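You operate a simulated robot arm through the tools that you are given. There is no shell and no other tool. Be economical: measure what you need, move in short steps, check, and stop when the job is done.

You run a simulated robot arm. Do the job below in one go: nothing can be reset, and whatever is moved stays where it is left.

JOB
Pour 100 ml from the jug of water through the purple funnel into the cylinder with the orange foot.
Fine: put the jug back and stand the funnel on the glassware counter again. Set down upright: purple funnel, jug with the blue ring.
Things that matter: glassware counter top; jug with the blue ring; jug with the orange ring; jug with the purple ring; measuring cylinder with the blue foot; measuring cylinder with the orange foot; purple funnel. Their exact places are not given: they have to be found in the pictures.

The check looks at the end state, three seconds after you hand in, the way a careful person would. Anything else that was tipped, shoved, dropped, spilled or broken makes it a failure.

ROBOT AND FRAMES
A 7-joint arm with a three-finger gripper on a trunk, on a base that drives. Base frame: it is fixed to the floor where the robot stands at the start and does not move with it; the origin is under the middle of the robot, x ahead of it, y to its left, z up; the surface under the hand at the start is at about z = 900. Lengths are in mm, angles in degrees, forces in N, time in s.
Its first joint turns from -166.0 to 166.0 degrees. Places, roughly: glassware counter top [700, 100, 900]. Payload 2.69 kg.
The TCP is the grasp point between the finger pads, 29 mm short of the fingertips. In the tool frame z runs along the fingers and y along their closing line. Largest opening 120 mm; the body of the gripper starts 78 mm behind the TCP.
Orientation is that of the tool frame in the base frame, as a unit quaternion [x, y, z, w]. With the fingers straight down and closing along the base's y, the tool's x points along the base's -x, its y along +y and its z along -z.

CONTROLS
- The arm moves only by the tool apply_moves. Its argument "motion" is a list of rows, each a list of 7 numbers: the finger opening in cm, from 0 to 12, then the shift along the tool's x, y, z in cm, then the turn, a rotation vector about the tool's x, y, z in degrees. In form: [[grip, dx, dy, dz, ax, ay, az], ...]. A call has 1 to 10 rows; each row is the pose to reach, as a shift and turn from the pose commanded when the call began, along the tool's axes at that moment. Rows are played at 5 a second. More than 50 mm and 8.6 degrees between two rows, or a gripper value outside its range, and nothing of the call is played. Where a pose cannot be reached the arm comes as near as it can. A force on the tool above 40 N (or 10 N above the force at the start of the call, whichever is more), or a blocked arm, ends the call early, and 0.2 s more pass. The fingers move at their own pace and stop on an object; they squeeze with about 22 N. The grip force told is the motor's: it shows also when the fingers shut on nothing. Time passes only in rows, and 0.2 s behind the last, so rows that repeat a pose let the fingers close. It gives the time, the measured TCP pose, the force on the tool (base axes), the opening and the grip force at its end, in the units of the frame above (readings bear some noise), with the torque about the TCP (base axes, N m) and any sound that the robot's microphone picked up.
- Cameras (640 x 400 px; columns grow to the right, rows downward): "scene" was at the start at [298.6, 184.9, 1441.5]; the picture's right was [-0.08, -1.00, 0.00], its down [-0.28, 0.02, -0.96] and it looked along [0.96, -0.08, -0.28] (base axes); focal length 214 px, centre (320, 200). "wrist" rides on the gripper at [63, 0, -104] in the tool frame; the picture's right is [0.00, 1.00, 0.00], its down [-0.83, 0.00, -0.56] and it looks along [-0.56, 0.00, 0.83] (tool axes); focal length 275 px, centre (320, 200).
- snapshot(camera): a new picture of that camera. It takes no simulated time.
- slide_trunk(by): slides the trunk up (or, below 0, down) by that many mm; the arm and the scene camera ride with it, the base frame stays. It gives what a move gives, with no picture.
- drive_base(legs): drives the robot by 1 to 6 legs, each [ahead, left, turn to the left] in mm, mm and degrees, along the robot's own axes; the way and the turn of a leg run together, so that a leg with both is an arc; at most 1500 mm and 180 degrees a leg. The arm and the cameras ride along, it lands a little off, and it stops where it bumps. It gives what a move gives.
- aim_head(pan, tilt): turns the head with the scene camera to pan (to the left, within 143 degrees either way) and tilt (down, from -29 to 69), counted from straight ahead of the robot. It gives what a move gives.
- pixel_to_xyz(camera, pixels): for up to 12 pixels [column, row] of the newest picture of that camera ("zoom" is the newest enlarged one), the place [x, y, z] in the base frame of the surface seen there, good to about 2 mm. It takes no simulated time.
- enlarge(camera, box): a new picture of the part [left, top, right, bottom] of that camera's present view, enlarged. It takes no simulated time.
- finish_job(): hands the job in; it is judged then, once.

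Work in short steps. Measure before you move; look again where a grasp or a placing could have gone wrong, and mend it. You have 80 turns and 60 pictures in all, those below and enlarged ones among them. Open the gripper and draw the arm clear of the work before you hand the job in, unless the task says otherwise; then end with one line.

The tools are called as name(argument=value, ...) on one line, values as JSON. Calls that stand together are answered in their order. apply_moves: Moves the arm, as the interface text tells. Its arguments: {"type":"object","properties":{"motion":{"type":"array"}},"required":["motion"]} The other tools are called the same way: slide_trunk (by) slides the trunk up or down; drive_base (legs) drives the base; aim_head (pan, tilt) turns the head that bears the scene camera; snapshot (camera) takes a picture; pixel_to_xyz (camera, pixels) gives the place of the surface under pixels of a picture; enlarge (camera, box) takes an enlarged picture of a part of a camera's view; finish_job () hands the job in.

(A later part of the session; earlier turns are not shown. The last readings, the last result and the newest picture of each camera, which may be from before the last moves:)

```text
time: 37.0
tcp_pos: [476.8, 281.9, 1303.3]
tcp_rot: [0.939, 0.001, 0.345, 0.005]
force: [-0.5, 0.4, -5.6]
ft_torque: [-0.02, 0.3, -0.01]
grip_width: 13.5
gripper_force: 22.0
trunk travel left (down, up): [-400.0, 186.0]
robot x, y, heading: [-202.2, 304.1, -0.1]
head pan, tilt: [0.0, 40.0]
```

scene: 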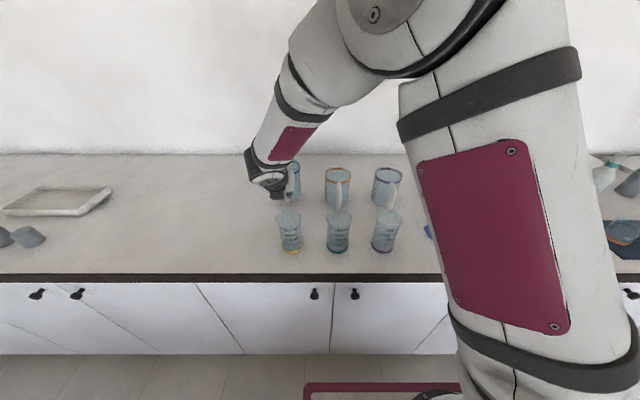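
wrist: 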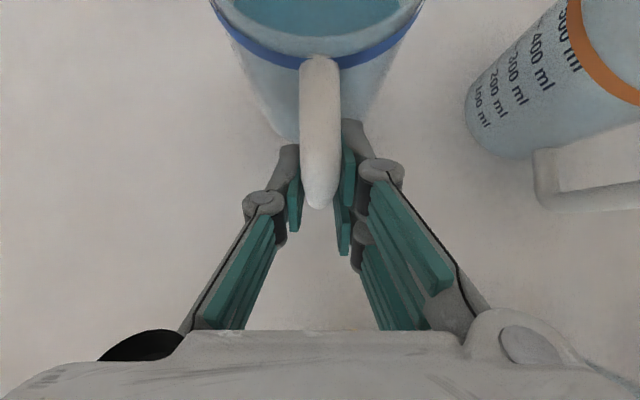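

Halfway, steady. I continue to (340,−42).

apply_moves(motion=[[0, -0.5, 1.6, -0.44, 0, 0, 0], [0, -1.6, 5, -1.37, 0, 0, 0], [0, -2.85, 8.9, -2.43, 0, 0, 0], [0, -4.1, 12.8, -3.5, 0, 0, 0], [0, -5.35, 16.7, -4.56, 0, 0, 0], [0, -6.6, 20.6, -5.62, 0, 0, 0], [0, -7.85, 24.5, -6.7, 0, 0, 0], [0, -9.1, 28.4, -7.75, 0, 0, 0], [0, -10, 31.4, -8.56, 0, 0, 0], [0, -10.4, 32.4, -8.8, 0, 0, 0]])

aim_head(pan=-25, tilt=40)

apply_moves(motion=[[0, 0, 0, 0, 0, 0, 0], [0, 0, 0, 0, 0, 0, 0], [0, 0, 0, 0, 0, 0, 0], [0, 0, 0, 0, 0, 0, 0]])

snapshot(camera="wrist")

snapshot(camera="scene")

```text
time: 39.2
tcp_pos: [341.3, -42.1, 1305.7]
tcp_rot: [0.939, 0.0, 0.344, 0.004]
force: [0.5, 0.3, -4.0]
ft_torque: [-0.01, 0.32, -0.03]
grip_width: 13.6
gripper_force: 21.6
trunk travel left (down, up): [-400.0, 186.0]
robot x, y, heading: [-201.2, 301.3, -0.0]
head pan, tilt: [0.0, 40.0]
```

```text
time: 40.1
tcp_pos: [340.7, -41.9, 1306.8]
tcp_rot: [0.939, 0.001, 0.345, 0.003]
force: [-0.8, 0.9, -4.8]
ft_torque: [-0.05, 0.3, 0.03]
grip_width: 13.8
gripper_force: 22.0
trunk travel left (down, up): [-400.0, 186.0]
robot x, y, heading: [-200.3, 304.1, -0.0]
head pan, tilt: [-25.0, 40.0]
```

```text
time: 41.1
tcp_pos: [340.7, -42.5, 1306.8]
tcp_rot: [0.939, 0.001, 0.345, 0.004]
force: [0.4, 0.1, -5.0]
ft_torque: [0.02, 0.28, -0.02]
grip_width: 13.4
gripper_force: 21.7
trunk travel left (down, up): [-400.0, 186.0]
robot x, y, heading: [-196.9, 301.3, 0.0]
head pan, tilt: [-25.0, 40.0]
```

```text
25 pictures are left
```

wrist: 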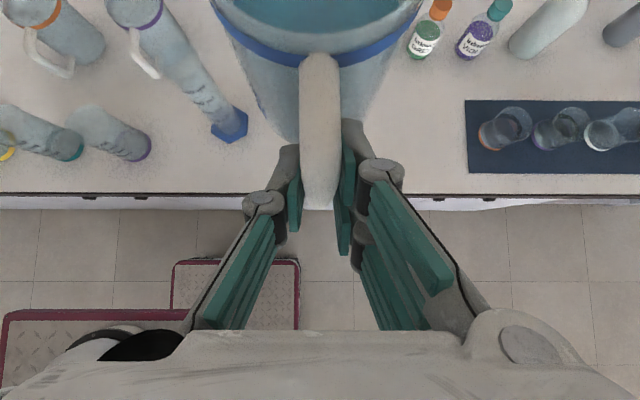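

```text
24 pictures are left
```

scene: 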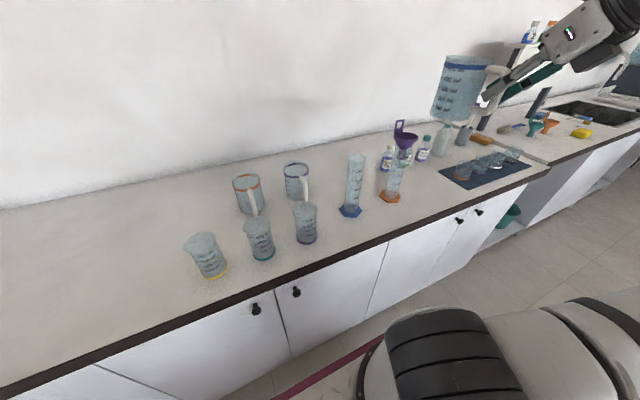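

The scene camera sees jug, funnel and cylinder from the side. I enlarge and measure both, the spout lip relative to the funnel.

enlarge(camera="scene", box=[370, 40, 530, 210])

pixel_to_xyz(camera="scene", pixels=[[405, 140], [397, 134], [418, 138], [400, 124], [405, 150], [444, 62], [446, 56], [489, 70], [435, 118], [482, 120], [460, 90], [391, 190]])

```text
2.35 times, centred on (450, 125) of scene
```

zoom: 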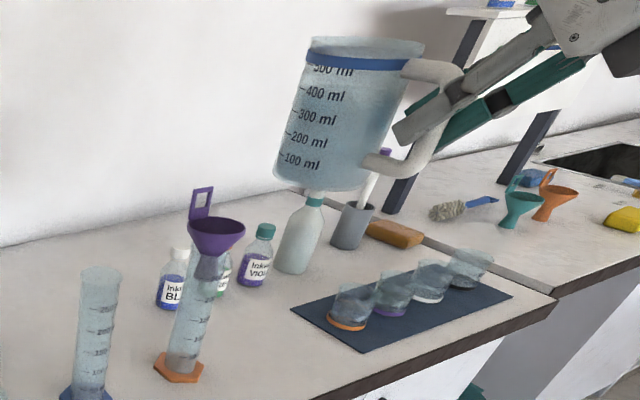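

```text
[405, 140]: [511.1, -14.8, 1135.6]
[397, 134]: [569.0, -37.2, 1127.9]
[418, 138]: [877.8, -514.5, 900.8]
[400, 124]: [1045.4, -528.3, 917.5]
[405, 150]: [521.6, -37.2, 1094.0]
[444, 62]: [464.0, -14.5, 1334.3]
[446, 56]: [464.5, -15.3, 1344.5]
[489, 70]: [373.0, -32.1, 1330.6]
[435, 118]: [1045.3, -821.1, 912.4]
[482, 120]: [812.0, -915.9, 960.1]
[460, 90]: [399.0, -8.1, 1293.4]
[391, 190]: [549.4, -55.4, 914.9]
```

Geometry confirmed (rim ≈ 38 mm above TCP). I pre-tilt the jug 25° (well below flow) back from the funnel.

apply_moves(motion=[[0, -0.3, 0, 0.8, 0, -4, 0], [0, -0.6, 0, 1.6, 0, -9, 0], [0, -0.9, 0, 2.4, 0, -14, 0], [0, -1.2, 0, 3.2, 0, -19, 0], [0, -1.46, 0, 4.0, 0, -25, 0], [0, -1.46, 0, 4.0, 0, -25, 0], [0, -1.46, 0, 4.0, 0, -25, 0]])

enlarge(camera="scene", box=[370, 40, 530, 210])

```text
time: 42.7
tcp_pos: [353.2, -43.4, 1266.2]
tcp_rot: [0.991, 0.001, 0.133, 0.004]
force: [-0.9, 0.4, -4.7]
ft_torque: [-0.02, 0.26, -0.05]
grip_width: 13.8
gripper_force: 22.4
trunk travel left (down, up): [-400.0, 186.0]
robot x, y, heading: [-198.0, 306.6, 0.1]
head pan, tilt: [-25.0, 40.0]
```

```text
2.35 times, centred on (450, 125) of scene
```

zoom: 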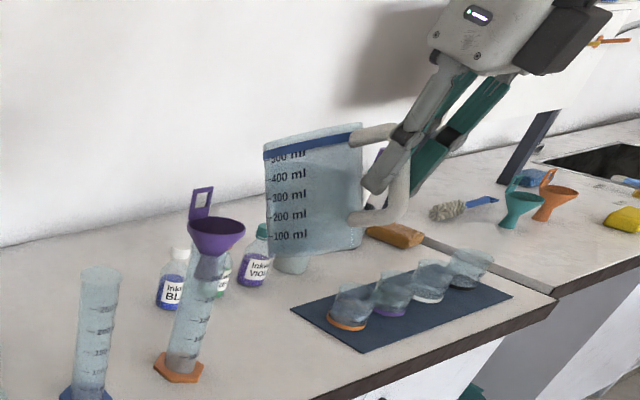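

Now I bring the lip over the funnel at 25° (TCP ≈(376,−43,1214)).

apply_moves(motion=[[0, 0.3, 0, 1.5, 0, 0, 0], [0, 0.5, 0, 3.2, 0, 0, 0], [0, 0.7, 0, 4.6, 0, 0, 0], [0, 0.85, 0, 5.62, 0, 0, 0], [0, 0.85, 0, 5.62, 0, 0, 0]])

enlarge(camera="scene", box=[370, 80, 490, 210])

pixel_to_xyz(camera="zoom", pixels=[[190, 220], [240, 235], [205, 255]])

```text
time: 43.9
tcp_pos: [377.5, -44.2, 1213.1]
tcp_rot: [0.991, 0.0, 0.134, 0.004]
force: [0.8, 0.0, -4.2]
ft_torque: [-0.05, 0.25, 0.01]
grip_width: 13.6
gripper_force: 22.4
trunk travel left (down, up): [-400.0, 186.0]
robot x, y, heading: [-198.9, 304.6, 0.0]
head pan, tilt: [-25.0, 40.0]
```

```text
3.08 times, centred on (430, 145) of scene
```

zoom: 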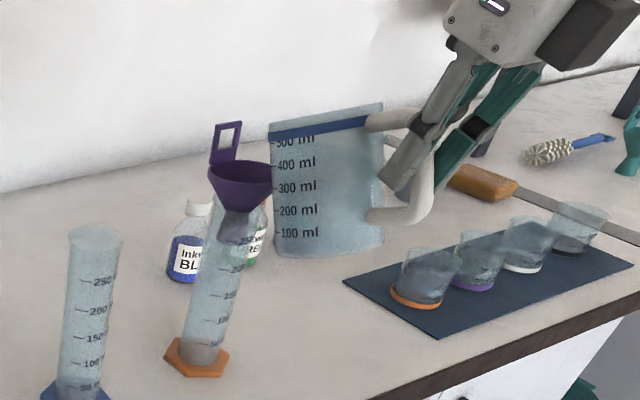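

```text
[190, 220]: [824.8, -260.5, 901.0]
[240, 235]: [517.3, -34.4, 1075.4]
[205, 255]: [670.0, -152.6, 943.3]
```

Computed lip is at about (513,−43,1195). I pivot to 35° while nudging the lip about 10 mm further in, then look for flow.

apply_moves(motion=[[0, 0.6, -0.1, -0.3, 0, -3, 0], [0, 1.2, -0.15, -0.65, 0, -6.5, 0], [0, 1.78, -0.15, -1.0, 0, -10, 0], [0, 1.78, -0.15, -1.0, 0, -10, 0], [0, 1.78, -0.15, -1.0, 0, -10, 0]])

enlarge(camera="scene", box=[370, 100, 470, 210])

```text
time: 45.1
tcp_pos: [393.2, -41.9, 1227.0]
tcp_rot: [0.999, 0.0, 0.046, 0.005]
force: [0.1, -0.4, -4.7]
ft_torque: [-0.01, 0.19, 0.01]
grip_width: 13.6
gripper_force: 21.8
trunk travel left (down, up): [-400.0, 186.0]
robot x, y, heading: [-197.8, 303.1, 0.1]
head pan, tilt: [-25.0, 40.0]
```

```text
3.64 times, centred on (420, 155) of scene
```

zoom: 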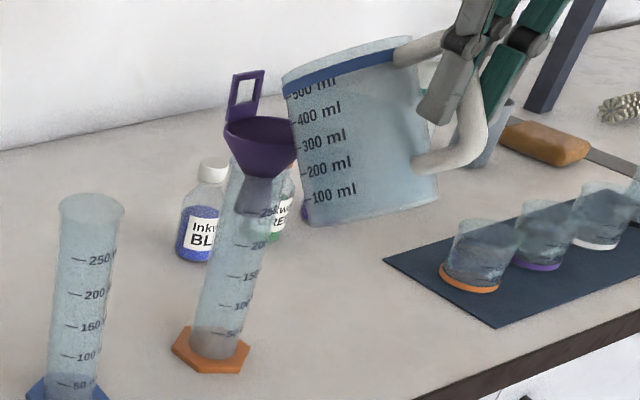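

No flow yet. I go to 40° pivoting about the lip, hold briefly and check.

apply_moves(motion=[[0, 0.2, 0, -0.25, 0, -1.7, 0], [0, 0.4, 0, -0.5, 0, -3.4, 0], [0, 0.57, 0, -0.75, 0, -5, 0], [0, 0.57, 0, -0.75, 0, -5, 0]])

enlarge(camera="scene", box=[370, 100, 470, 210])

```text
time: 46.1
tcp_pos: [397.2, -33.2, 1230.5]
tcp_rot: [1.0, -0.003, 0.004, 0.004]
force: [0.7, -0.6, -4.7]
ft_torque: [-0.02, 0.16, 0.01]
grip_width: 13.6
gripper_force: 22.6
out of reach, approached as far as the arm can: row 2, 3, 4
trunk travel left (down, up): [-400.0, 186.0]
robot x, y, heading: [-201.1, 302.8, -0.2]
head pan, tilt: [-25.0, 40.0]
```

```text
3.64 times, centred on (420, 155) of scene
```

zoom: 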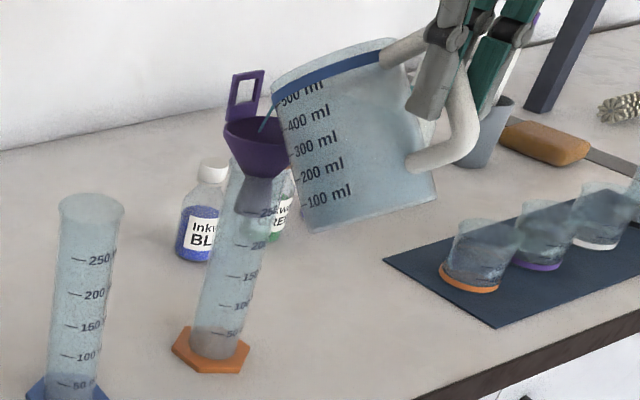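

Flow has started, landing in the funnel, though the arm is at its reach limit here. I hold briefly and read the level.

apply_moves(motion=[[0, 0, 0, 0, 0, 0, 0], [0, 0, 0, 0, 0, 0, 0], [0, 0, 0, 0, 0, 0, 0]])

enlarge(camera="scene", box=[380, 115, 440, 210])

```text
time: 46.9
tcp_pos: [396.3, -34.8, 1230.6]
tcp_rot: [1.0, -0.003, 0.003, 0.004]
force: [0.1, -0.1, -4.1]
ft_torque: [0.02, 0.13, 0.0]
grip_width: 13.5
gripper_force: 22.1
trunk travel left (down, up): [-400.0, 186.0]
robot x, y, heading: [-201.6, 304.2, 0.2]
head pan, tilt: [-25.0, 40.0]
```

```text
4.21 times, centred on (410, 162) of scene
```

zoom: 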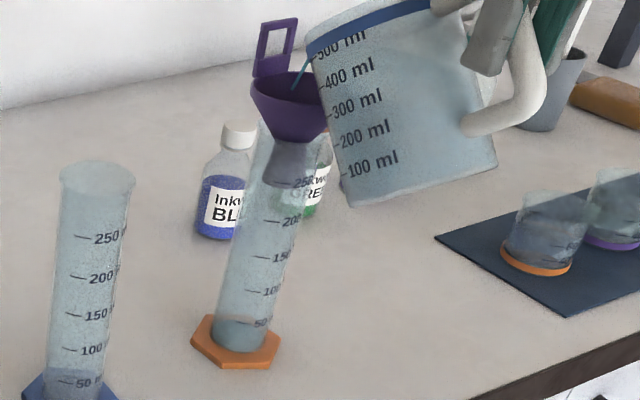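

Level is about 50 ml and the flow continues. I hold another short moment.

apply_moves(motion=[[0, 0, 0, 0, 0, 0, 0], [0, 0, 0, 0, 0, 0, 0]])

enlarge(camera="scene", box=[380, 115, 440, 210])

```text
time: 47.5
tcp_pos: [397.9, -34.0, 1230.5]
tcp_rot: [1.0, -0.003, 0.003, 0.004]
force: [0.4, -0.2, -4.5]
ft_torque: [0.03, 0.13, -0.02]
grip_width: 13.5
gripper_force: 21.9
trunk travel left (down, up): [-400.0, 186.0]
robot x, y, heading: [-204.9, 304.7, 0.0]
head pan, tilt: [-25.0, 40.0]
```

```text
4.21 times, centred on (410, 162) of scene
```

zoom: 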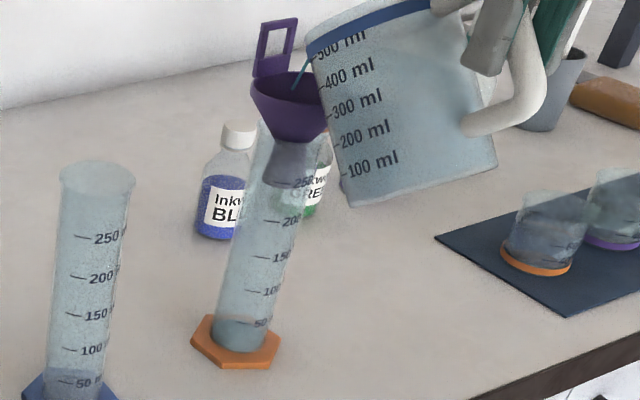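

Flow is slow now. I hold for about 1.5 s more.

apply_moves(motion=[[0, 0, 0, 0, 0, 0, 0], [0, 0, 0, 0, 0, 0, 0], [0, 0, 0, 0, 0, 0, 0], [0, 0, 0, 0, 0, 0, 0], [0, 0, 0, 0, 0, 0, 0], [0, 0, 0, 0, 0, 0, 0]])

enlarge(camera="scene", box=[380, 130, 430, 205])

```text
time: 48.9
tcp_pos: [397.3, -33.6, 1230.8]
tcp_rot: [1.0, -0.002, 0.003, 0.004]
force: [-0.1, -0.3, -3.9]
ft_torque: [0.03, 0.13, -0.02]
grip_width: 13.5
gripper_force: 22.0
trunk travel left (down, up): [-400.0, 186.0]
robot x, y, heading: [-195.6, 302.4, -0.0]
head pan, tilt: [-25.0, 40.0]
```

```text
5.33 times, centred on (405, 168) of scene
```

zoom: 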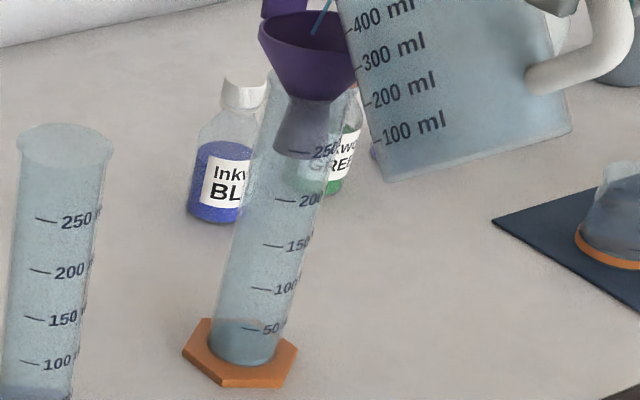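

The level is ~55–60 ml and the flow nearly stopped; more tilt is needed, but a wrist limit blocks it at this heading. I swing the jug 24° clockwise about the lip (tilt unchanged), which relieves the wrist.

apply_moves(motion=[[0, 0.03, -0.9, 0, 0, 0, 4], [0, 0.12, -1.77, 0, 0, 0, 8], [0, 0.28, -2.65, 0, 0, 0, 12], [0, 0.49, -3.5, 0, 0, 0, 16], [0, 0.77, -4.35, 0, 0, 0, 20], [0, 1.1, -5.17, 0, 0, 0, 24], [0, 1.1, -5.17, 0, 0, 0, 24]])

enlarge(camera="scene", box=[370, 110, 450, 205])

```text
time: 50.5
tcp_pos: [408.4, 18.5, 1230.3]
tcp_rot: [0.978, -0.209, 0.003, 0.003]
force: [0.3, -0.4, -4.1]
ft_torque: [0.09, 0.16, -0.02]
grip_width: 13.4
gripper_force: 22.3
trunk travel left (down, up): [-400.0, 186.0]
robot x, y, heading: [-200.4, 301.7, -0.1]
head pan, tilt: [-25.0, 40.0]
```

```text
4.21 times, centred on (410, 158) of scene
```

zoom: 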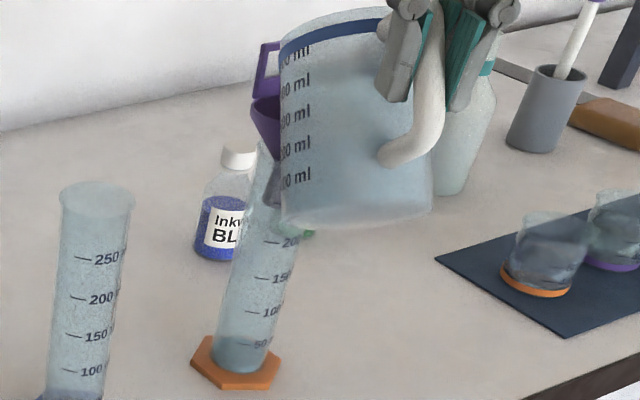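

The tilt is unchanged and the level is still readable. I centre the lip (8 mm) and tilt 3° more to see whether it is reachable.

apply_moves(motion=[[0, 0.3, 0.3, 0, 0, 0, 0], [0, 0.6, 0.6, 0, 0, 0, 0], [0, 0.75, 0.6, -0.3, 0, -1.5, 0], [0, 0.89, 0.6, -0.65, 0, -3, 0], [0, 0.89, 0.6, -0.65, 0, -3, 0]])

enlarge(camera="scene", box=[380, 130, 430, 205])

```text
time: 51.7
tcp_pos: [414.4, 9.0, 1237.2]
tcp_rot: [0.978, -0.208, -0.022, -0.003]
force: [0.1, -0.7, -5.4]
ft_torque: [0.07, 0.1, -0.02]
grip_width: 13.7
gripper_force: 22.2
trunk travel left (down, up): [-400.0, 186.0]
robot x, y, heading: [-199.5, 304.3, -0.0]
head pan, tilt: [-25.0, 40.0]
```

```text
5.33 times, centred on (405, 168) of scene
```

zoom: 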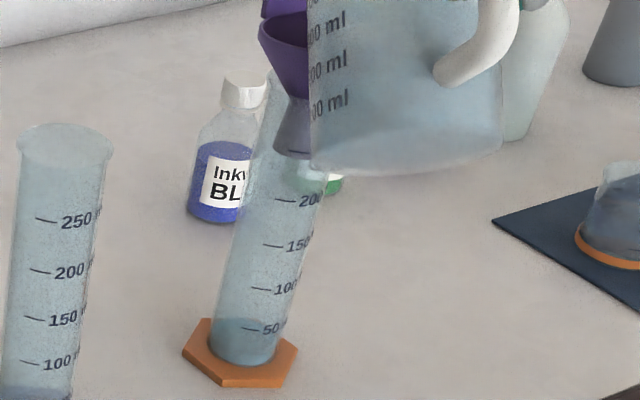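

Now reachable. I hold 0.8 s and zoom tighter on the scale.

apply_moves(motion=[[0, 0, 0, 0, 0, 0, 0], [0, 0, 0, 0, 0, 0, 0], [0, 0, 0, 0, 0, 0, 0]])

enlarge(camera="scene", box=[382, 164, 422, 204])

```text
time: 52.5
tcp_pos: [414.5, 9.7, 1237.4]
tcp_rot: [0.978, -0.208, -0.023, -0.002]
force: [-0.4, -0.1, -4.8]
ft_torque: [0.1, 0.12, 0.0]
grip_width: 13.7
gripper_force: 21.8
trunk travel left (down, up): [-400.0, 186.0]
robot x, y, heading: [-202.0, 306.0, 0.3]
head pan, tilt: [-25.0, 40.0]
```

```text
10.00 times, centred on (402, 184) of scene
```

zoom: 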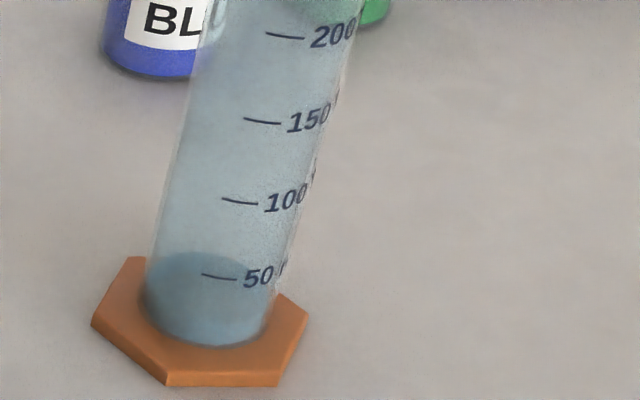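

The water's back edge shows at zoom y≈252 against the 50 tick at 276. I probe the depth there to get the level's z.

pixel_to_xyz(camera="zoom", pixels=[[205, 258], [205, 265], [205, 285], [205, 300], [205, 320], [205, 338], [222, 277], [240, 202], [262, 121], [180, 265], [200, 240], [284, 37]])

```text
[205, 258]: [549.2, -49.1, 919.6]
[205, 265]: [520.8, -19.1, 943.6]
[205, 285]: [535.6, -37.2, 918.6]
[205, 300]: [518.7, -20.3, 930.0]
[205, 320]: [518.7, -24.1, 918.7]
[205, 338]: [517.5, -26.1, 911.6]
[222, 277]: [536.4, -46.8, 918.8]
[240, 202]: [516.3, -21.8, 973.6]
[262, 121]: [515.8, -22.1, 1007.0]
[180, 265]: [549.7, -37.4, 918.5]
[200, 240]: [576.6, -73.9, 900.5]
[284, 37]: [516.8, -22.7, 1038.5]
```

Probing gives the scale: 100-tick at z≈973.6, 150 at 1007, 200 at 1038.5 (0.65 mm/ml, zero ≈909); the water surface is at z≈919, so only ~16 ml so far. I tilt 4° more about the lip and hold.

apply_moves(motion=[[0, 0.2, 0, -0.43, 0, -2, 0], [0, 0.41, 0, -0.87, 0, -4, 0], [0, 0.41, 0, -0.87, 0, -4, 0], [0, 0.41, 0, -0.87, 0, -4, 0], [0, 0.41, 0, -0.87, 0, -4, 0]])

enlarge(camera="scene", box=[382, 164, 422, 204])

pixel_to_xyz(camera="zoom", pixels=[[180, 255], [190, 255], [200, 255], [210, 255], [220, 255], [200, 245], [210, 245], [215, 238], [190, 265], [205, 275], [195, 285], [240, 201]])

```text
time: 53.7
tcp_pos: [418.5, 6.5, 1245.0]
tcp_rot: [0.976, -0.208, -0.057, -0.01]
force: [-0.1, -0.2, -4.7]
ft_torque: [0.05, 0.09, 0.01]
grip_width: 13.8
gripper_force: 22.6
trunk travel left (down, up): [-400.0, 186.0]
robot x, y, heading: [-200.1, 304.4, 0.1]
head pan, tilt: [-25.0, 40.0]
```

```text
10.00 times, centred on (402, 184) of scene
```

zoom: 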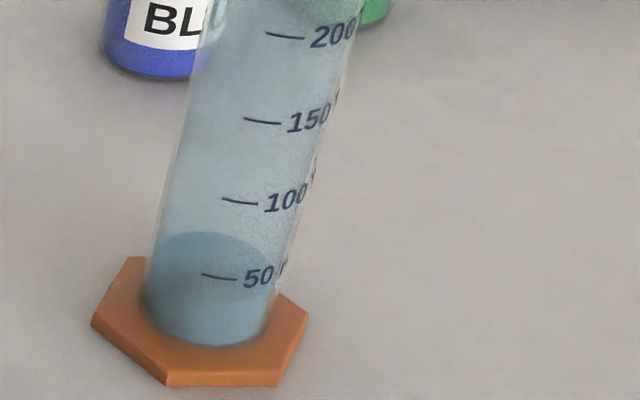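

```text
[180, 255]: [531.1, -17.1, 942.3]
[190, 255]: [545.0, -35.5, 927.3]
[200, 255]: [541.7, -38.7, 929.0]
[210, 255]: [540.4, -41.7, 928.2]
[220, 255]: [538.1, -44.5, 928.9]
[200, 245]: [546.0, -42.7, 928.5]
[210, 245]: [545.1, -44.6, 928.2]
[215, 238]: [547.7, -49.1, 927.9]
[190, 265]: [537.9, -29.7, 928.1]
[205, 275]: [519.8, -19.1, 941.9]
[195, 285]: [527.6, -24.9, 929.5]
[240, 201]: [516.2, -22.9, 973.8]
```

Level z=928.3 → ~30 ml, rising steadily (~14 ml/s). I hold another second.

apply_moves(motion=[[0, 0, 0, 0, 0, 0, 0], [0, 0, 0, 0, 0, 0, 0], [0, 0, 0, 0, 0, 0, 0], [0, 0, 0, 0, 0, 0, 0], [0, 0, 0, 0, 0, 0, 0]])

enlarge(camera="scene", box=[382, 154, 422, 194])

pixel_to_xyz(camera="zoom", pixels=[[200, 355], [200, 345], [200, 335], [210, 340], [215, 330], [215, 320], [220, 315], [225, 305], [190, 350], [240, 301], [210, 360]])

```text
time: 54.9
tcp_pos: [418.5, 7.9, 1246.1]
tcp_rot: [0.976, -0.209, -0.057, -0.01]
force: [-0.2, -0.5, -4.7]
ft_torque: [0.05, 0.1, 0.04]
grip_width: 13.6
gripper_force: 21.8
trunk travel left (down, up): [-400.0, 186.0]
robot x, y, heading: [-198.9, 304.9, 0.1]
head pan, tilt: [-25.0, 40.0]
```

```text
10.00 times, centred on (402, 174) of scene
```

zoom: 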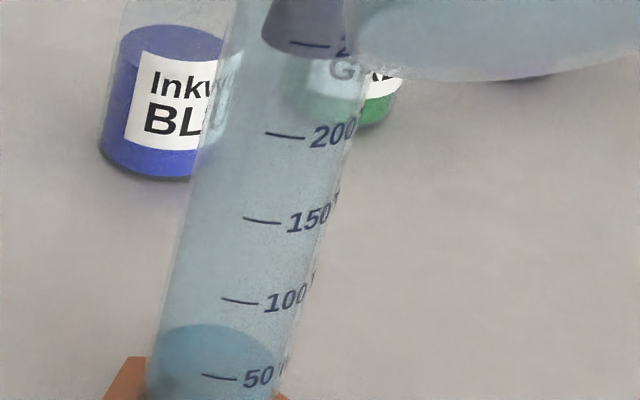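

```text
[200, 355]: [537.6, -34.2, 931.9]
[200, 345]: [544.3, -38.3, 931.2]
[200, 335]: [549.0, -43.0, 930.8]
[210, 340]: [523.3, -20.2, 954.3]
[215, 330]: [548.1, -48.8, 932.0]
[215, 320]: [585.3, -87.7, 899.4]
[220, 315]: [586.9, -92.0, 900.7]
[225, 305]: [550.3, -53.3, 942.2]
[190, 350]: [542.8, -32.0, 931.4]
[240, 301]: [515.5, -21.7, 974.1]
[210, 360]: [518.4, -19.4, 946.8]
```

35 ml, flow dying out again at 47°. I tilt 6° more about the lip and hold.

apply_moves(motion=[[0, 0.2, 0, -0.43, 0, -2, 0], [0, 0.41, 0, -0.86, 0, -4, 0], [0, 0.62, 0, -1.29, 0, -6, 0], [0, 0.62, 0, -1.29, 0, -6, 0], [0, 0.62, 0, -1.29, 0, -6, 0], [0, 0.62, 0, -1.29, 0, -6, 0]])

enlarge(camera="scene", box=[382, 154, 422, 194])

pixel_to_xyz(camera="zoom", pixels=[[200, 345], [200, 335], [200, 325], [195, 315], [205, 315], [205, 305], [215, 305], [205, 295], [215, 295], [210, 285], [215, 275], [215, 265]])

```text
time: 56.3
tcp_pos: [424.9, 3.3, 1258.1]
tcp_rot: [0.972, -0.207, -0.108, -0.02]
force: [0.4, 0.6, -4.1]
ft_torque: [0.03, 0.1, -0.02]
grip_width: 13.5
gripper_force: 22.2
trunk travel left (down, up): [-400.0, 186.0]
robot x, y, heading: [-198.9, 304.5, -0.1]
head pan, tilt: [-25.0, 40.0]
```

```text
10.00 times, centred on (402, 174) of scene
```

zoom: 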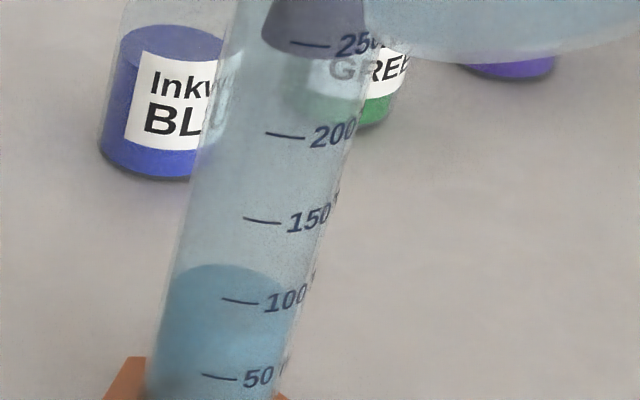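

```text
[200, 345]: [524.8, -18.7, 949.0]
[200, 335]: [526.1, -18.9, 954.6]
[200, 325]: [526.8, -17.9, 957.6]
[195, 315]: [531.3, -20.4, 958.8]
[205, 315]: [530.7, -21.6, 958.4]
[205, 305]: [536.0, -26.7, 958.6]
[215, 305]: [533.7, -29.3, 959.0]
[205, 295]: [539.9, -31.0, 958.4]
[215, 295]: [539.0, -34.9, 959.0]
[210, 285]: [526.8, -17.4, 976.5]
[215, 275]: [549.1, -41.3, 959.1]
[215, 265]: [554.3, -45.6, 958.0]
```

Level z≈958.8 → ~77 ml, still flowing but decaying. I hold ~0.8 s.

apply_moves(motion=[[0, 0, 0, 0, 0, 0, 0], [0, 0, 0, 0, 0, 0, 0], [0, 0, 0, 0, 0, 0, 0]])

enlarge(camera="scene", box=[382, 154, 422, 194])

pixel_to_xyz(camera="zoom", pixels=[[240, 301], [222, 299], [262, 222], [284, 136], [205, 305], [215, 305], [205, 295], [215, 295], [210, 270], [215, 275], [215, 265], [220, 255]])

```text
time: 57.1
tcp_pos: [426.7, 3.9, 1257.4]
tcp_rot: [0.972, -0.208, -0.107, -0.02]
force: [0.6, -0.4, -3.6]
ft_torque: [0.02, 0.05, 0.01]
grip_width: 13.4
gripper_force: 22.4
trunk travel left (down, up): [-400.0, 186.0]
robot x, y, heading: [-197.5, 304.5, 0.0]
head pan, tilt: [-25.0, 40.0]
```

```text
10.00 times, centred on (402, 174) of scene
```

zoom: 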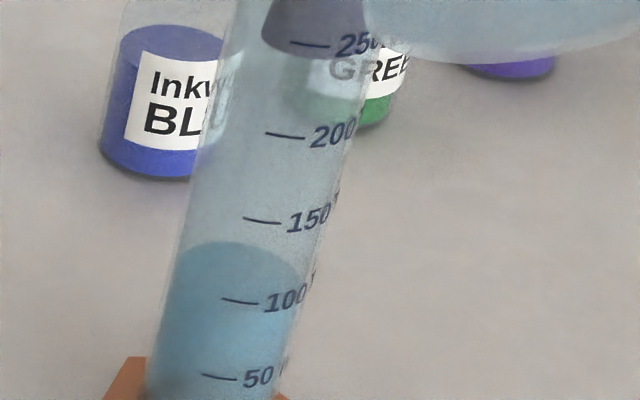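

```text
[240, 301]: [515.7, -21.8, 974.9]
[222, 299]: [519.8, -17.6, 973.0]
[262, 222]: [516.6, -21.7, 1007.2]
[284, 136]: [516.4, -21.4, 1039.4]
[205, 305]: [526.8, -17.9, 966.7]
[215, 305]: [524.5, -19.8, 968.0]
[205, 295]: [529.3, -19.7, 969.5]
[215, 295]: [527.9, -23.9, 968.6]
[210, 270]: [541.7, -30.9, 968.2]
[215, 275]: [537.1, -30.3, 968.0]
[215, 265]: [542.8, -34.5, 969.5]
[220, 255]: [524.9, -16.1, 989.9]
```

Level z≈968.6 vs the 100-tick at 974: ~8 ml to go. I hold one row, then tilt back to 38° about the lip to stop the flow, and measure.

apply_moves(motion=[[0, 0, 0, 0, 0, 0, 0], [0, -0.62, 0, 1.81, 0, 8, 0], [0, -1.6, 0, 2.69, 0, 15, 0], [0, -1.6, 0, 2.69, 0, 15, 0], [0, -1.6, 0, 2.69, 0, 15, 0], [0, -1.6, 0, 2.69, 0, 15, 0]])

enlarge(camera="scene", box=[382, 154, 422, 194])

pixel_to_xyz(camera="zoom", pixels=[[240, 301], [205, 285], [215, 285], [205, 275], [215, 275], [210, 265], [215, 265], [225, 265], [205, 255], [215, 255], [225, 255], [215, 245]])

```text
time: 58.5
tcp_pos: [405.2, 12.7, 1235.1]
tcp_rot: [0.978, -0.207, 0.021, 0.006]
force: [-0.7, -0.1, -4.3]
ft_torque: [0.04, 0.09, -0.02]
grip_width: 13.4
gripper_force: 21.7
trunk travel left (down, up): [-400.0, 186.0]
robot x, y, heading: [-198.4, 304.9, -0.1]
head pan, tilt: [-25.0, 40.0]
```

```text
10.00 times, centred on (402, 174) of scene
```

zoom: 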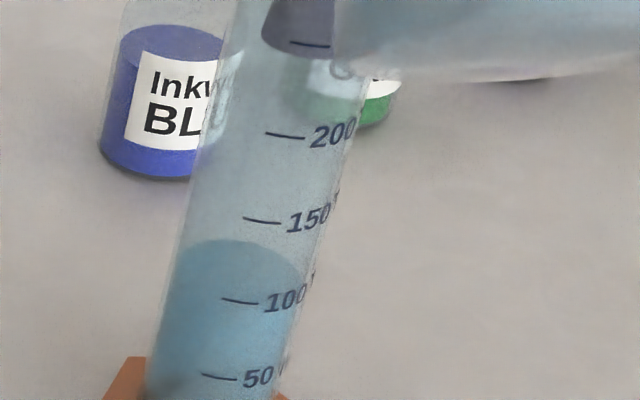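

```text
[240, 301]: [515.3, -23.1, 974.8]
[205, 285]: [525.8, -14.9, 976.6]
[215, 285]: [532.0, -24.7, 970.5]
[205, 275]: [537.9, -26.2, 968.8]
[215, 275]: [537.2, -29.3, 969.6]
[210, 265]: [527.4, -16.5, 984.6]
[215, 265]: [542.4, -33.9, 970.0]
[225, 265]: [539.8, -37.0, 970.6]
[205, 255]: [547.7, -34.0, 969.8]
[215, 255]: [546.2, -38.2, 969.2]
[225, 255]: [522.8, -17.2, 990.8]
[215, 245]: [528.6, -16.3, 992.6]
```

Level z≈969.8 → ~93–94 ml, flow stopped. I top up with a short tilt to 54° and back.

apply_moves(motion=[[0, 1.25, 0, -1.18, 0, -8, 0], [0, 2.51, 0, -2.37, 0, -16, 0], [0, 2.51, 0, -2.37, 0, -16, 0], [0, 2.51, 0, -2.37, 0, -16, 0], [0, 1.25, 0, -1.18, 0, -8, 0], [0, 0, 0, 0, 0, 0, 0], [0, 0, 0, 0, 0, 0, 0], [0, 0, 0, 0, 0, 0, 0], [0, 0, 0, 0, 0, 0, 0]])

enlarge(camera="scene", box=[382, 154, 422, 194])

pixel_to_xyz(camera="zoom", pixels=[[235, 300], [205, 275], [215, 275], [210, 265], [215, 265], [225, 265], [205, 255], [215, 255], [225, 255], [205, 245], [215, 245], [225, 245]])

```text
time: 60.5
tcp_pos: [404.0, 13.6, 1234.0]
tcp_rot: [0.978, -0.208, 0.021, 0.007]
force: [0.8, 0.1, -3.9]
ft_torque: [0.08, 0.11, -0.05]
grip_width: 13.8
gripper_force: 21.5
trunk travel left (down, up): [-400.0, 186.0]
robot x, y, heading: [-200.3, 306.5, 0.1]
head pan, tilt: [-25.0, 40.0]
```

```text
10.00 times, centred on (402, 174) of scene
```

zoom: 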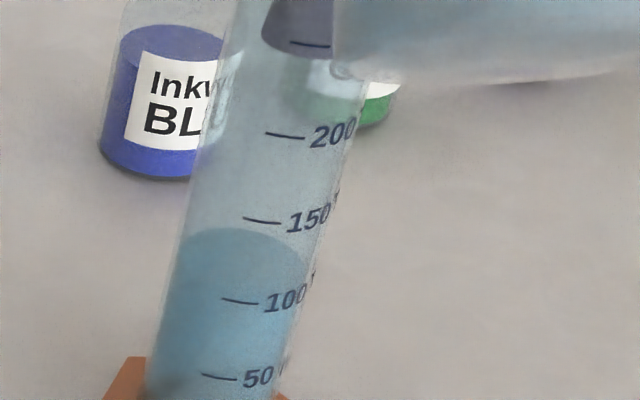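

```text
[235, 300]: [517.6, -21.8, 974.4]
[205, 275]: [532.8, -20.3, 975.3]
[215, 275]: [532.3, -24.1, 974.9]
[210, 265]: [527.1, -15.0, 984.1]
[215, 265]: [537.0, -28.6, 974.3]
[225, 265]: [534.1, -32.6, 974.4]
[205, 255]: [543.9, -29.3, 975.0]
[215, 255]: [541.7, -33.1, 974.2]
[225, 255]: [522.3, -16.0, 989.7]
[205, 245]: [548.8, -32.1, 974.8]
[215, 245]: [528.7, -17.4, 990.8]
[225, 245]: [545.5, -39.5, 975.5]
```

The surface (z≈974.8) now matches the 100 ml tick (974.3). I lift away, back off and bring the jug upright.

apply_moves(motion=[[0, 0, 0, -2, 0, 2, 0], [0, 0, 0, -4.5, 0, 6, 0], [0, -1, 0, -7, 0, 12, 0], [0, -3.5, 0, -8, 0, 19, 0], [0, -6, 0, -8.5, 0, 26, 0], [0, -8, 0, -9, 0, 33, 0], [0, -9, 0, -9, 0, 38.1, 0], [0, -9, 0, -9, 0, 38.1, 0]])

```text
time: 62.3
tcp_pos: [320.5, 52.4, 1321.5]
tcp_rot: [0.917, -0.194, 0.34, 0.075]
force: [0.3, 0.1, -3.9]
ft_torque: [0.09, 0.22, -0.01]
grip_width: 13.6
gripper_force: 22.2
trunk travel left (down, up): [-400.0, 186.0]
robot x, y, heading: [-198.1, 305.2, -0.0]
head pan, tilt: [-25.0, 40.0]
```

Upright again at a safe height. I carry it back toward its place while undoing the 24° yaw.

apply_moves(motion=[[0, 0.02, -1.5, 0.1, 0.8, 0, -0.9], [0, 0.07, -4.7, 0.28, 2.4, 0, -2.8], [0, 0.12, -8.5, 0.5, 4.4, 0, -5.1], [0, 0.18, -12.5, 0.74, 6.5, 0, -7.6], [0, 0.25, -16.5, 1, 8.5, 0, -10], [0, 0.3, -20.5, 1.2, 10.6, 0, -12.4], [0, 0.36, -24.5, 1.45, 12.6, 0, -14.8], [0, 0.42, -28.3, 1.68, 14.4, 0, -16.9], [0, 0.46, -31.1, 1.84, 15.5, 0, -18.2], [0, 0.46, -31.1, 1.84, 15.5, 0, -18.2]])

```text
time: 64.5
tcp_pos: [460.3, 330.0, 1308.0]
tcp_rot: [0.938, 0.001, 0.346, 0.003]
force: [-0.3, 0.7, -3.1]
ft_torque: [0.01, 0.27, -0.01]
grip_width: 13.5
gripper_force: 22.0
trunk travel left (down, up): [-400.0, 186.0]
robot x, y, heading: [-201.3, 302.7, -0.0]
head pan, tilt: [-25.0, 40.0]
```

Orientation restored. I move above the original place.

apply_moves(motion=[[0, 0.6, -1.5, 0.58, 0, 0, 0], [0, 1.9, -4.7, 1.8, 0, 0, 0], [0, 3.3, -8.2, 3.15, 0, 0, 0], [0, 4.8, -11.9, 4.57, 0, 0, 0], [0, 6.3, -15.6, 6, 0, 0, 0], [0, 7.8, -19.3, 7.4, 0, 0, 0], [0, 9.3, -23, 8.83, 0, 0, 0], [0, 10.5, -26, 9.98, 0, 0, 0], [0, 10.93, -27.05, 10.39, 0, 0, 0], [0, 10.93, -27.05, 10.39, 0, 0, 0]])

snapshot(camera="wrist")

```text
time: 66.7
tcp_pos: [611.8, 599.1, 1298.3]
tcp_rot: [0.939, -0.001, 0.345, 0.004]
force: [0.3, -0.7, -3.3]
ft_torque: [-0.05, 0.26, 0.0]
grip_width: 13.8
gripper_force: 22.4
trunk travel left (down, up): [-400.0, 186.0]
robot x, y, heading: [-200.3, 300.1, -0.3]
head pan, tilt: [-25.0, 40.0]
```

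```text
6 pictures are left
```

wrist: 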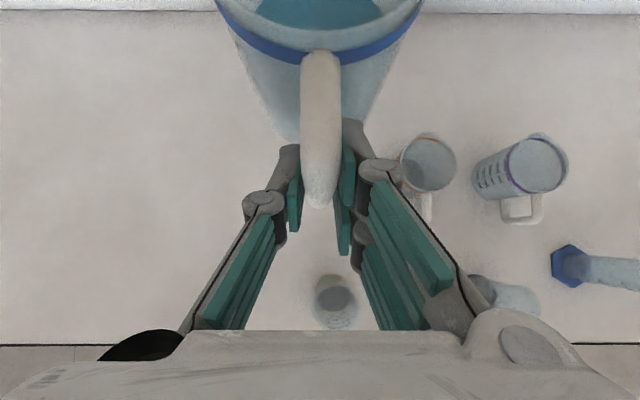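

Over the original spot, jug level. I lower to ~8 mm above the counter.

apply_moves(motion=[[0, -1.3, -0.1, 1.5, 0, 0, 0], [0, -4.2, -0.1, 4.9, 0, 0, 0], [0, -7.2, -0.1, 8.4, 0, 0, 0], [0, -10.2, -0.1, 11.9, 0, 0, 0], [0, -13.2, -0.1, 15.4, 0, 0, 0], [0, -16.2, -0.1, 18.9, 0, 0, 0], [0, -18.8, -0.1, 22, 0, 0, 0], [0, -20.3, -0.1, 23.8, 0, 0, 0], [0, -20.3, -0.1, 23.8, 0, 0, 0]])

apply_moves(motion=[[0, -0.2, 0, 0.23, 0, 0, 0], [0, -0.39, 0, 0.46, 0, 0, 0], [0, -0.5, 0, 0.58, 0, 0, 0], [0, -0.58, 0, 0.68, 0, 0, 0], [0, -0.58, 0, 0.68, 0, 0, 0]])

```text
time: 68.7
tcp_pos: [611.7, 599.0, 985.7]
tcp_rot: [0.938, -0.001, 0.345, 0.003]
force: [-0.7, 0.8, -4.1]
ft_torque: [0.01, 0.25, 0.0]
grip_width: 13.6
gripper_force: 22.6
trunk travel left (down, up): [-400.0, 186.0]
robot x, y, heading: [-200.8, 305.0, -0.1]
head pan, tilt: [-25.0, 40.0]
```

```text
time: 69.9
tcp_pos: [611.9, 598.4, 978.3]
tcp_rot: [0.938, 0.001, 0.346, 0.002]
force: [-2.6, 0.5, 3.9]
ft_torque: [-0.05, -0.63, 0.05]
grip_width: 13.8
gripper_force: 22.0
trunk travel left (down, up): [-400.0, 186.0]
robot x, y, heading: [-201.9, 302.2, 0.3]
head pan, tilt: [-25.0, 40.0]
```

Contact felt at z≈978 (weight taken). I settle 1 mm more and open slowly.

apply_moves(motion=[[0, -0.06, 0, 0.08, 0, 0, 0], [0, -0.06, 0, 0.08, 0, 0, 0], [1.8, -0.06, 0, 0.08, 0, 0, 0], [2.6, -0.06, 0, 0.08, 0, 0, 0], [4, -0.06, 0, 0.08, 0, 0, 0], [6, -0.06, 0, 0.08, 0, 0, 0], [6, -0.06, 0, 0.08, 0, 0, 0]])

apply_moves(motion=[[6, 0, 0, -2, 0, 0, 0], [6, 0, 0, -5, 0, 0, 0], [6, 0, 0, -9, 0, 0, 0], [6, 0, 0, -13, 0, 0, 0], [6, 0, 0, -17, 0, 0, 0], [6, 2, 0, -21, 0, 0, 0], [6, 4, 0, -25, 0, 0, 0], [6, 5, 0, -29, 0, 0, 0], [6, 5, 0, -33, 0, 0, 0]])

snapshot(camera="wrist")

```text
time: 71.5
tcp_pos: [611.1, 597.8, 975.9]
tcp_rot: [0.938, 0.0, 0.346, 0.002]
force: [-0.2, 0.6, -0.6]
ft_torque: [0.02, 0.0, 0.01]
grip_width: 60.0
gripper_force: 0.0
trunk travel left (down, up): [-400.0, 186.0]
robot x, y, heading: [-200.0, 305.7, -0.1]
head pan, tilt: [-25.0, 40.0]
```

```text
time: 73.5
tcp_pos: [434.4, 599.0, 1258.9]
tcp_rot: [0.939, 0.0, 0.344, 0.004]
force: [1.0, -0.2, 0.2]
ft_torque: [-0.01, 0.01, -0.01]
grip_width: 60.1
gripper_force: 0.0
trunk travel left (down, up): [-400.0, 186.0]
robot x, y, heading: [-199.3, 303.2, 0.1]
head pan, tilt: [-25.0, 40.0]
```

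```text
5 pictures are left
```

wrist: 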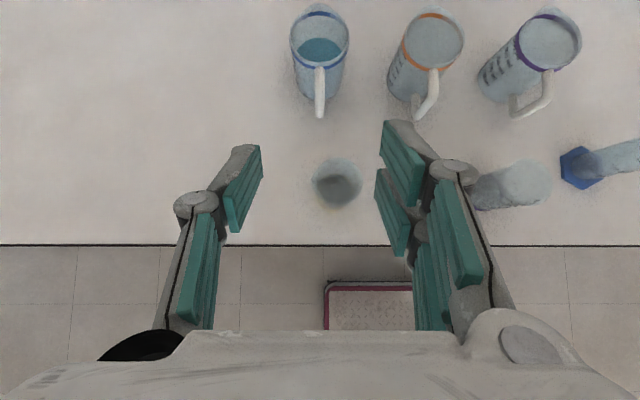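

The jug stands upright in its place. Now I level the tool, turn it for the funnel tab, and drive the base back to the start.

apply_moves(motion=[[6, 1.2, 0, -1.4, 0, -8, 0], [6, 2.4, 0, -2.8, 0, -16, 0], [6, 3.6, 0, -4.2, 0, -24, 0], [6, 4.8, 0, -5.6, 0, -32, 0], [6, 5.8, 0, -6.9, 0, -40.4, 0]])

apply_moves(motion=[[6, 0, 0, 0, 0, 0, 8.5], [6, 0, 0, 0, 0, 0, 17], [6, 0, 0, 0, 0, 0, 25.5], [6, 0, 0, 0, 0, 0, 34], [6, 0, 0, 0, 0, 0, 42.5], [6, 0, 0, 0, 0, 0, 51], [6, 0, 0, 0, 0, 0, 59.5], [6, 0, 0, 0, 0, 0, 68], [6, 0, 0, 0, 0, 0, 76.5], [6, 0, 0, 0, 0, 0, 85]])

drive_base(legs=[[0, -303, 0], [200, 0, 0]])

```text
time: 74.7
tcp_pos: [434.7, 600.4, 1351.1]
tcp_rot: [1.0, 0.0, -0.001, 0.003]
force: [-1.2, 0.2, 0.2]
ft_torque: [0.02, -0.04, 0.0]
grip_width: 60.1
gripper_force: 0.1
trunk travel left (down, up): [-400.0, 186.0]
robot x, y, heading: [-197.5, 302.5, 0.1]
head pan, tilt: [-25.0, 40.0]
```

```text
time: 76.9
tcp_pos: [434.7, 600.8, 1349.3]
tcp_rot: [0.736, -0.677, 0.002, 0.002]
force: [-0.1, -0.3, 0.2]
ft_torque: [0.0, 0.01, 0.0]
grip_width: 60.3
gripper_force: 0.0
trunk travel left (down, up): [-400.0, 186.0]
robot x, y, heading: [-199.7, 300.9, 0.0]
head pan, tilt: [-25.0, 40.0]
```

```text
time: 80.2
tcp_pos: [635.8, 297.8, 1350.3]
tcp_rot: [0.736, -0.676, 0.002, 0.002]
force: [0.3, 0.6, -0.6]
ft_torque: [0.05, 0.02, 0.03]
grip_width: 59.9
gripper_force: 0.1
trunk travel left (down, up): [-400.0, 186.0]
robot x, y, heading: [-0.1, 1.3, 0.1]
head pan, tilt: [-25.0, 40.0]
```

I move above the funnel's tab, finishing the yaw.

apply_moves(motion=[[6, 4.15, 1.18, 0.75, 0, 0, 2.4], [6, 8.3, 2.36, 1.5, 0, 0, 4.8], [6, 12.45, 3.54, 2.25, 0, 0, 4.8], [6, 16.6, 4.72, 3, 0, 0, 4.8], [6, 20.75, 5.9, 3.75, 0, 0, 4.8], [6, 24.9, 7.08, 4.5, 0, 0, 4.8], [6, 29.05, 8.26, 5.25, 0, 0, 4.8], [6, 33.2, 9.44, 6, 0, 0, 4.8], [6, 33.2, 9.44, 6, 0, 0, 4.8]])

enlarge(camera="wrist", box=[240, 20, 440, 145])

```text
time: 82.2
tcp_pos: [569.8, -41.5, 1293.3]
tcp_rot: [0.709, -0.706, 0.002, 0.002]
force: [-0.3, 0.0, 1.3]
ft_torque: [-0.03, -0.02, 0.0]
grip_width: 60.0
gripper_force: 0.1
trunk travel left (down, up): [-400.0, 186.0]
robot x, y, heading: [1.3, -1.2, -0.1]
head pan, tilt: [-25.0, 40.0]
```

```text
3.20 times, centred on (340, 82) of wrist
```

zoom: 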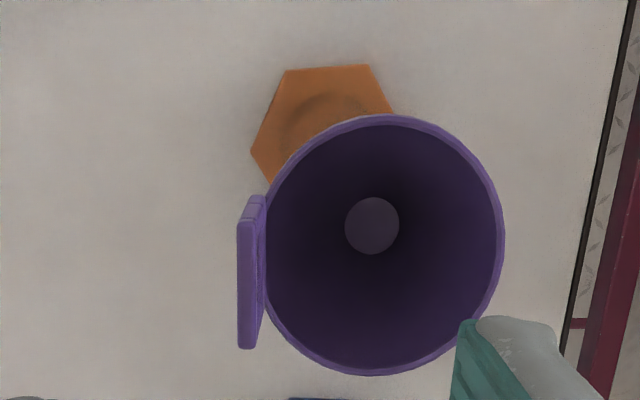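

The tab is edge-on on the left of the bowl, at zoom (248,270). I measure it.

pixel_to_xyz(camera="zoom", pixels=[[248, 225], [247, 270], [245, 340], [250, 205], [384, 117], [382, 371], [502, 230], [258, 250], [480, 315]])

```text
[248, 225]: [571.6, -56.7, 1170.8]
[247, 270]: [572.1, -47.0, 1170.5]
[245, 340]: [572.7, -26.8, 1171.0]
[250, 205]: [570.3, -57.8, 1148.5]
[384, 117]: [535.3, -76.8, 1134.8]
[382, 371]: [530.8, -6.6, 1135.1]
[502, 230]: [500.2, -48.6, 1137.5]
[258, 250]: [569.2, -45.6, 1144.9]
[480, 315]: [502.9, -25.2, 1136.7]
```

Tab centred at (571,−41.5), top z 1171. I descend to z≈1160 with a 3.5 cm opening and close.

apply_moves(motion=[[3.5, 0, -0.1, 3, 0, 0, 0], [3.5, 0, -0.12, 6.5, 0, 0, 0], [3.5, 0, -0.12, 9.5, 0, 0, 0], [3.5, 0, -0.12, 12, 0, 0, 0], [3.5, 0, -0.12, 13.3, 0, 0, 0], [3.5, 0, -0.12, 13.3, 0, 0, 0], [0, 0, -0.12, 13.3, 0, 0, 0], [0, 0, -0.12, 13.3, 0, 0, 0], [0, 0, -0.12, 13.3, 0, 0, 0]])

apply_moves(motion=[[0, 0, 0, -0.8, 0, 0, 0], [0, 0, 0, -2, 0, 0, 0], [0, 0, 0, -3.5, 0, 0, 0], [0, 0, 0, -5.5, 0, 0, 0], [0, 0, 0, -8, 0, 0, 0], [0, 0, 0, -11, 0, 0, 0], [0, 0, 0, -14, 0, 0, 0], [0, 0, 0, -14, 0, 0, 0]])

snapshot(camera="wrist")

```text
time: 84.2
tcp_pos: [571.1, -43.2, 1160.6]
tcp_rot: [0.708, -0.706, 0.003, 0.001]
force: [-1.6, -0.3, 12.5]
ft_torque: [-0.11, 0.47, -0.03]
grip_width: 13.7
gripper_force: 22.2
trunk travel left (down, up): [-400.0, 186.0]
robot x, y, heading: [-1.5, -2.2, 0.1]
head pan, tilt: [-25.0, 40.0]
```

```text
time: 86.0
tcp_pos: [571.4, -43.6, 1300.1]
tcp_rot: [0.708, -0.706, 0.002, 0.001]
force: [0.0, 0.0, 0.6]
ft_torque: [0.03, -0.05, -0.03]
grip_width: 6.0
gripper_force: 22.4
trunk travel left (down, up): [-400.0, 186.0]
robot x, y, heading: [1.8, 0.1, 0.2]
head pan, tilt: [-25.0, 40.0]
```

```text
3 pictures are left
```

wrist: 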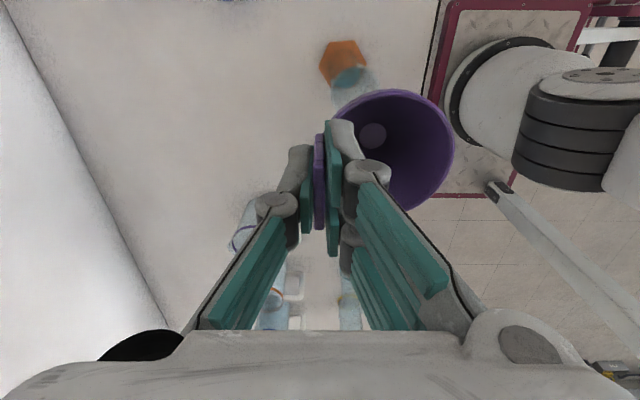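

The funnel is held and the cylinder still stands. I measure how the funnel hangs.

pixel_to_xyz(camera="wrist", pixels=[[318, 150], [318, 190], [318, 215], [395, 91], [453, 150], [448, 165], [420, 204], [440, 108], [372, 135]])

```text
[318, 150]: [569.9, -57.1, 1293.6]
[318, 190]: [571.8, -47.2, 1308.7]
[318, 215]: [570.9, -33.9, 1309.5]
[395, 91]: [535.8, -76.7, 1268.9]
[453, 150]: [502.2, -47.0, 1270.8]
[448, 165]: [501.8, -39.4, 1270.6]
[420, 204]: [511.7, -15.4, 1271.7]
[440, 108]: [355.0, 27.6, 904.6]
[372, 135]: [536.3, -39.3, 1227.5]
```

Funnel bottom is ~101 mm below the TCP. I carry it to its original place over (748,48).

apply_moves(motion=[[0, -1.5, -2.9, 0, 0, 0, 0], [0, -3.4, -6.6, 0, 0, 0, 0], [0, -5.3, -10.3, 0, 0, 0, 0], [0, -7.2, -14, 0, 0, 0, 0], [0, -9.2, -17.7, 0, 0, 0, 0], [0, -9.2, -17.7, 2, 0, 0, 0]])

apply_moves(motion=[[0, 0, 0, 4, 0, 0, 0], [0, 0, 0, 8, 0, 0, 0], [0, 0, 0, 12, 0, 0, 0], [0, 0, 0, 16, 0, 0, 0], [0, 0, 0, 20, 0, 0, 0], [0, 0, 0, 24, 0, 0, 0], [0, 0, 0, 26.5, 0, 0, 0], [0, 0, 0, 26.5, 0, 0, 0]])

```text
time: 87.4
tcp_pos: [747.0, 51.4, 1278.1]
tcp_rot: [0.707, -0.707, 0.002, 0.001]
force: [0.4, -0.5, 0.1]
ft_torque: [0.03, -0.03, -0.01]
grip_width: 5.7
gripper_force: 21.5
trunk travel left (down, up): [-400.0, 186.0]
robot x, y, heading: [2.8, 2.0, 0.2]
head pan, tilt: [-25.0, 40.0]
```

```text
time: 89.2
tcp_pos: [748.5, 48.3, 1013.7]
tcp_rot: [0.708, -0.707, 0.002, 0.003]
force: [0.1, 0.0, -0.4]
ft_torque: [-0.01, -0.01, -0.02]
grip_width: 5.6
gripper_force: 22.2
trunk travel left (down, up): [-400.0, 186.0]
robot x, y, heading: [0.1, 5.3, 0.2]
head pan, tilt: [-25.0, 40.0]
```

At z 1013.7, ~12 mm above contact. I lower slowly until the force rises.

apply_moves(motion=[[0, 0, 0, 0.4, 0, 0, 0], [0, 0, 0, 0.8, 0, 0, 0], [0, 0, 0, 1.0, 0, 0, 0], [0, 0, 0, 1.1, 0, 0, 0], [0, 0, 0, 1.2, 0, 0, 0], [0, 0, 0, 1.2, 0, 0, 0]])

```text
time: 90.6
tcp_pos: [748.0, 48.0, 1001.0]
tcp_rot: [0.708, -0.707, 0.002, 0.002]
force: [0.5, -0.3, -0.1]
ft_torque: [-0.01, 0.04, 0.0]
grip_width: 5.9
gripper_force: 23.0
trunk travel left (down, up): [-400.0, 186.0]
robot x, y, heading: [0.7, 0.2, 0.0]
head pan, tilt: [-25.0, 40.0]
```

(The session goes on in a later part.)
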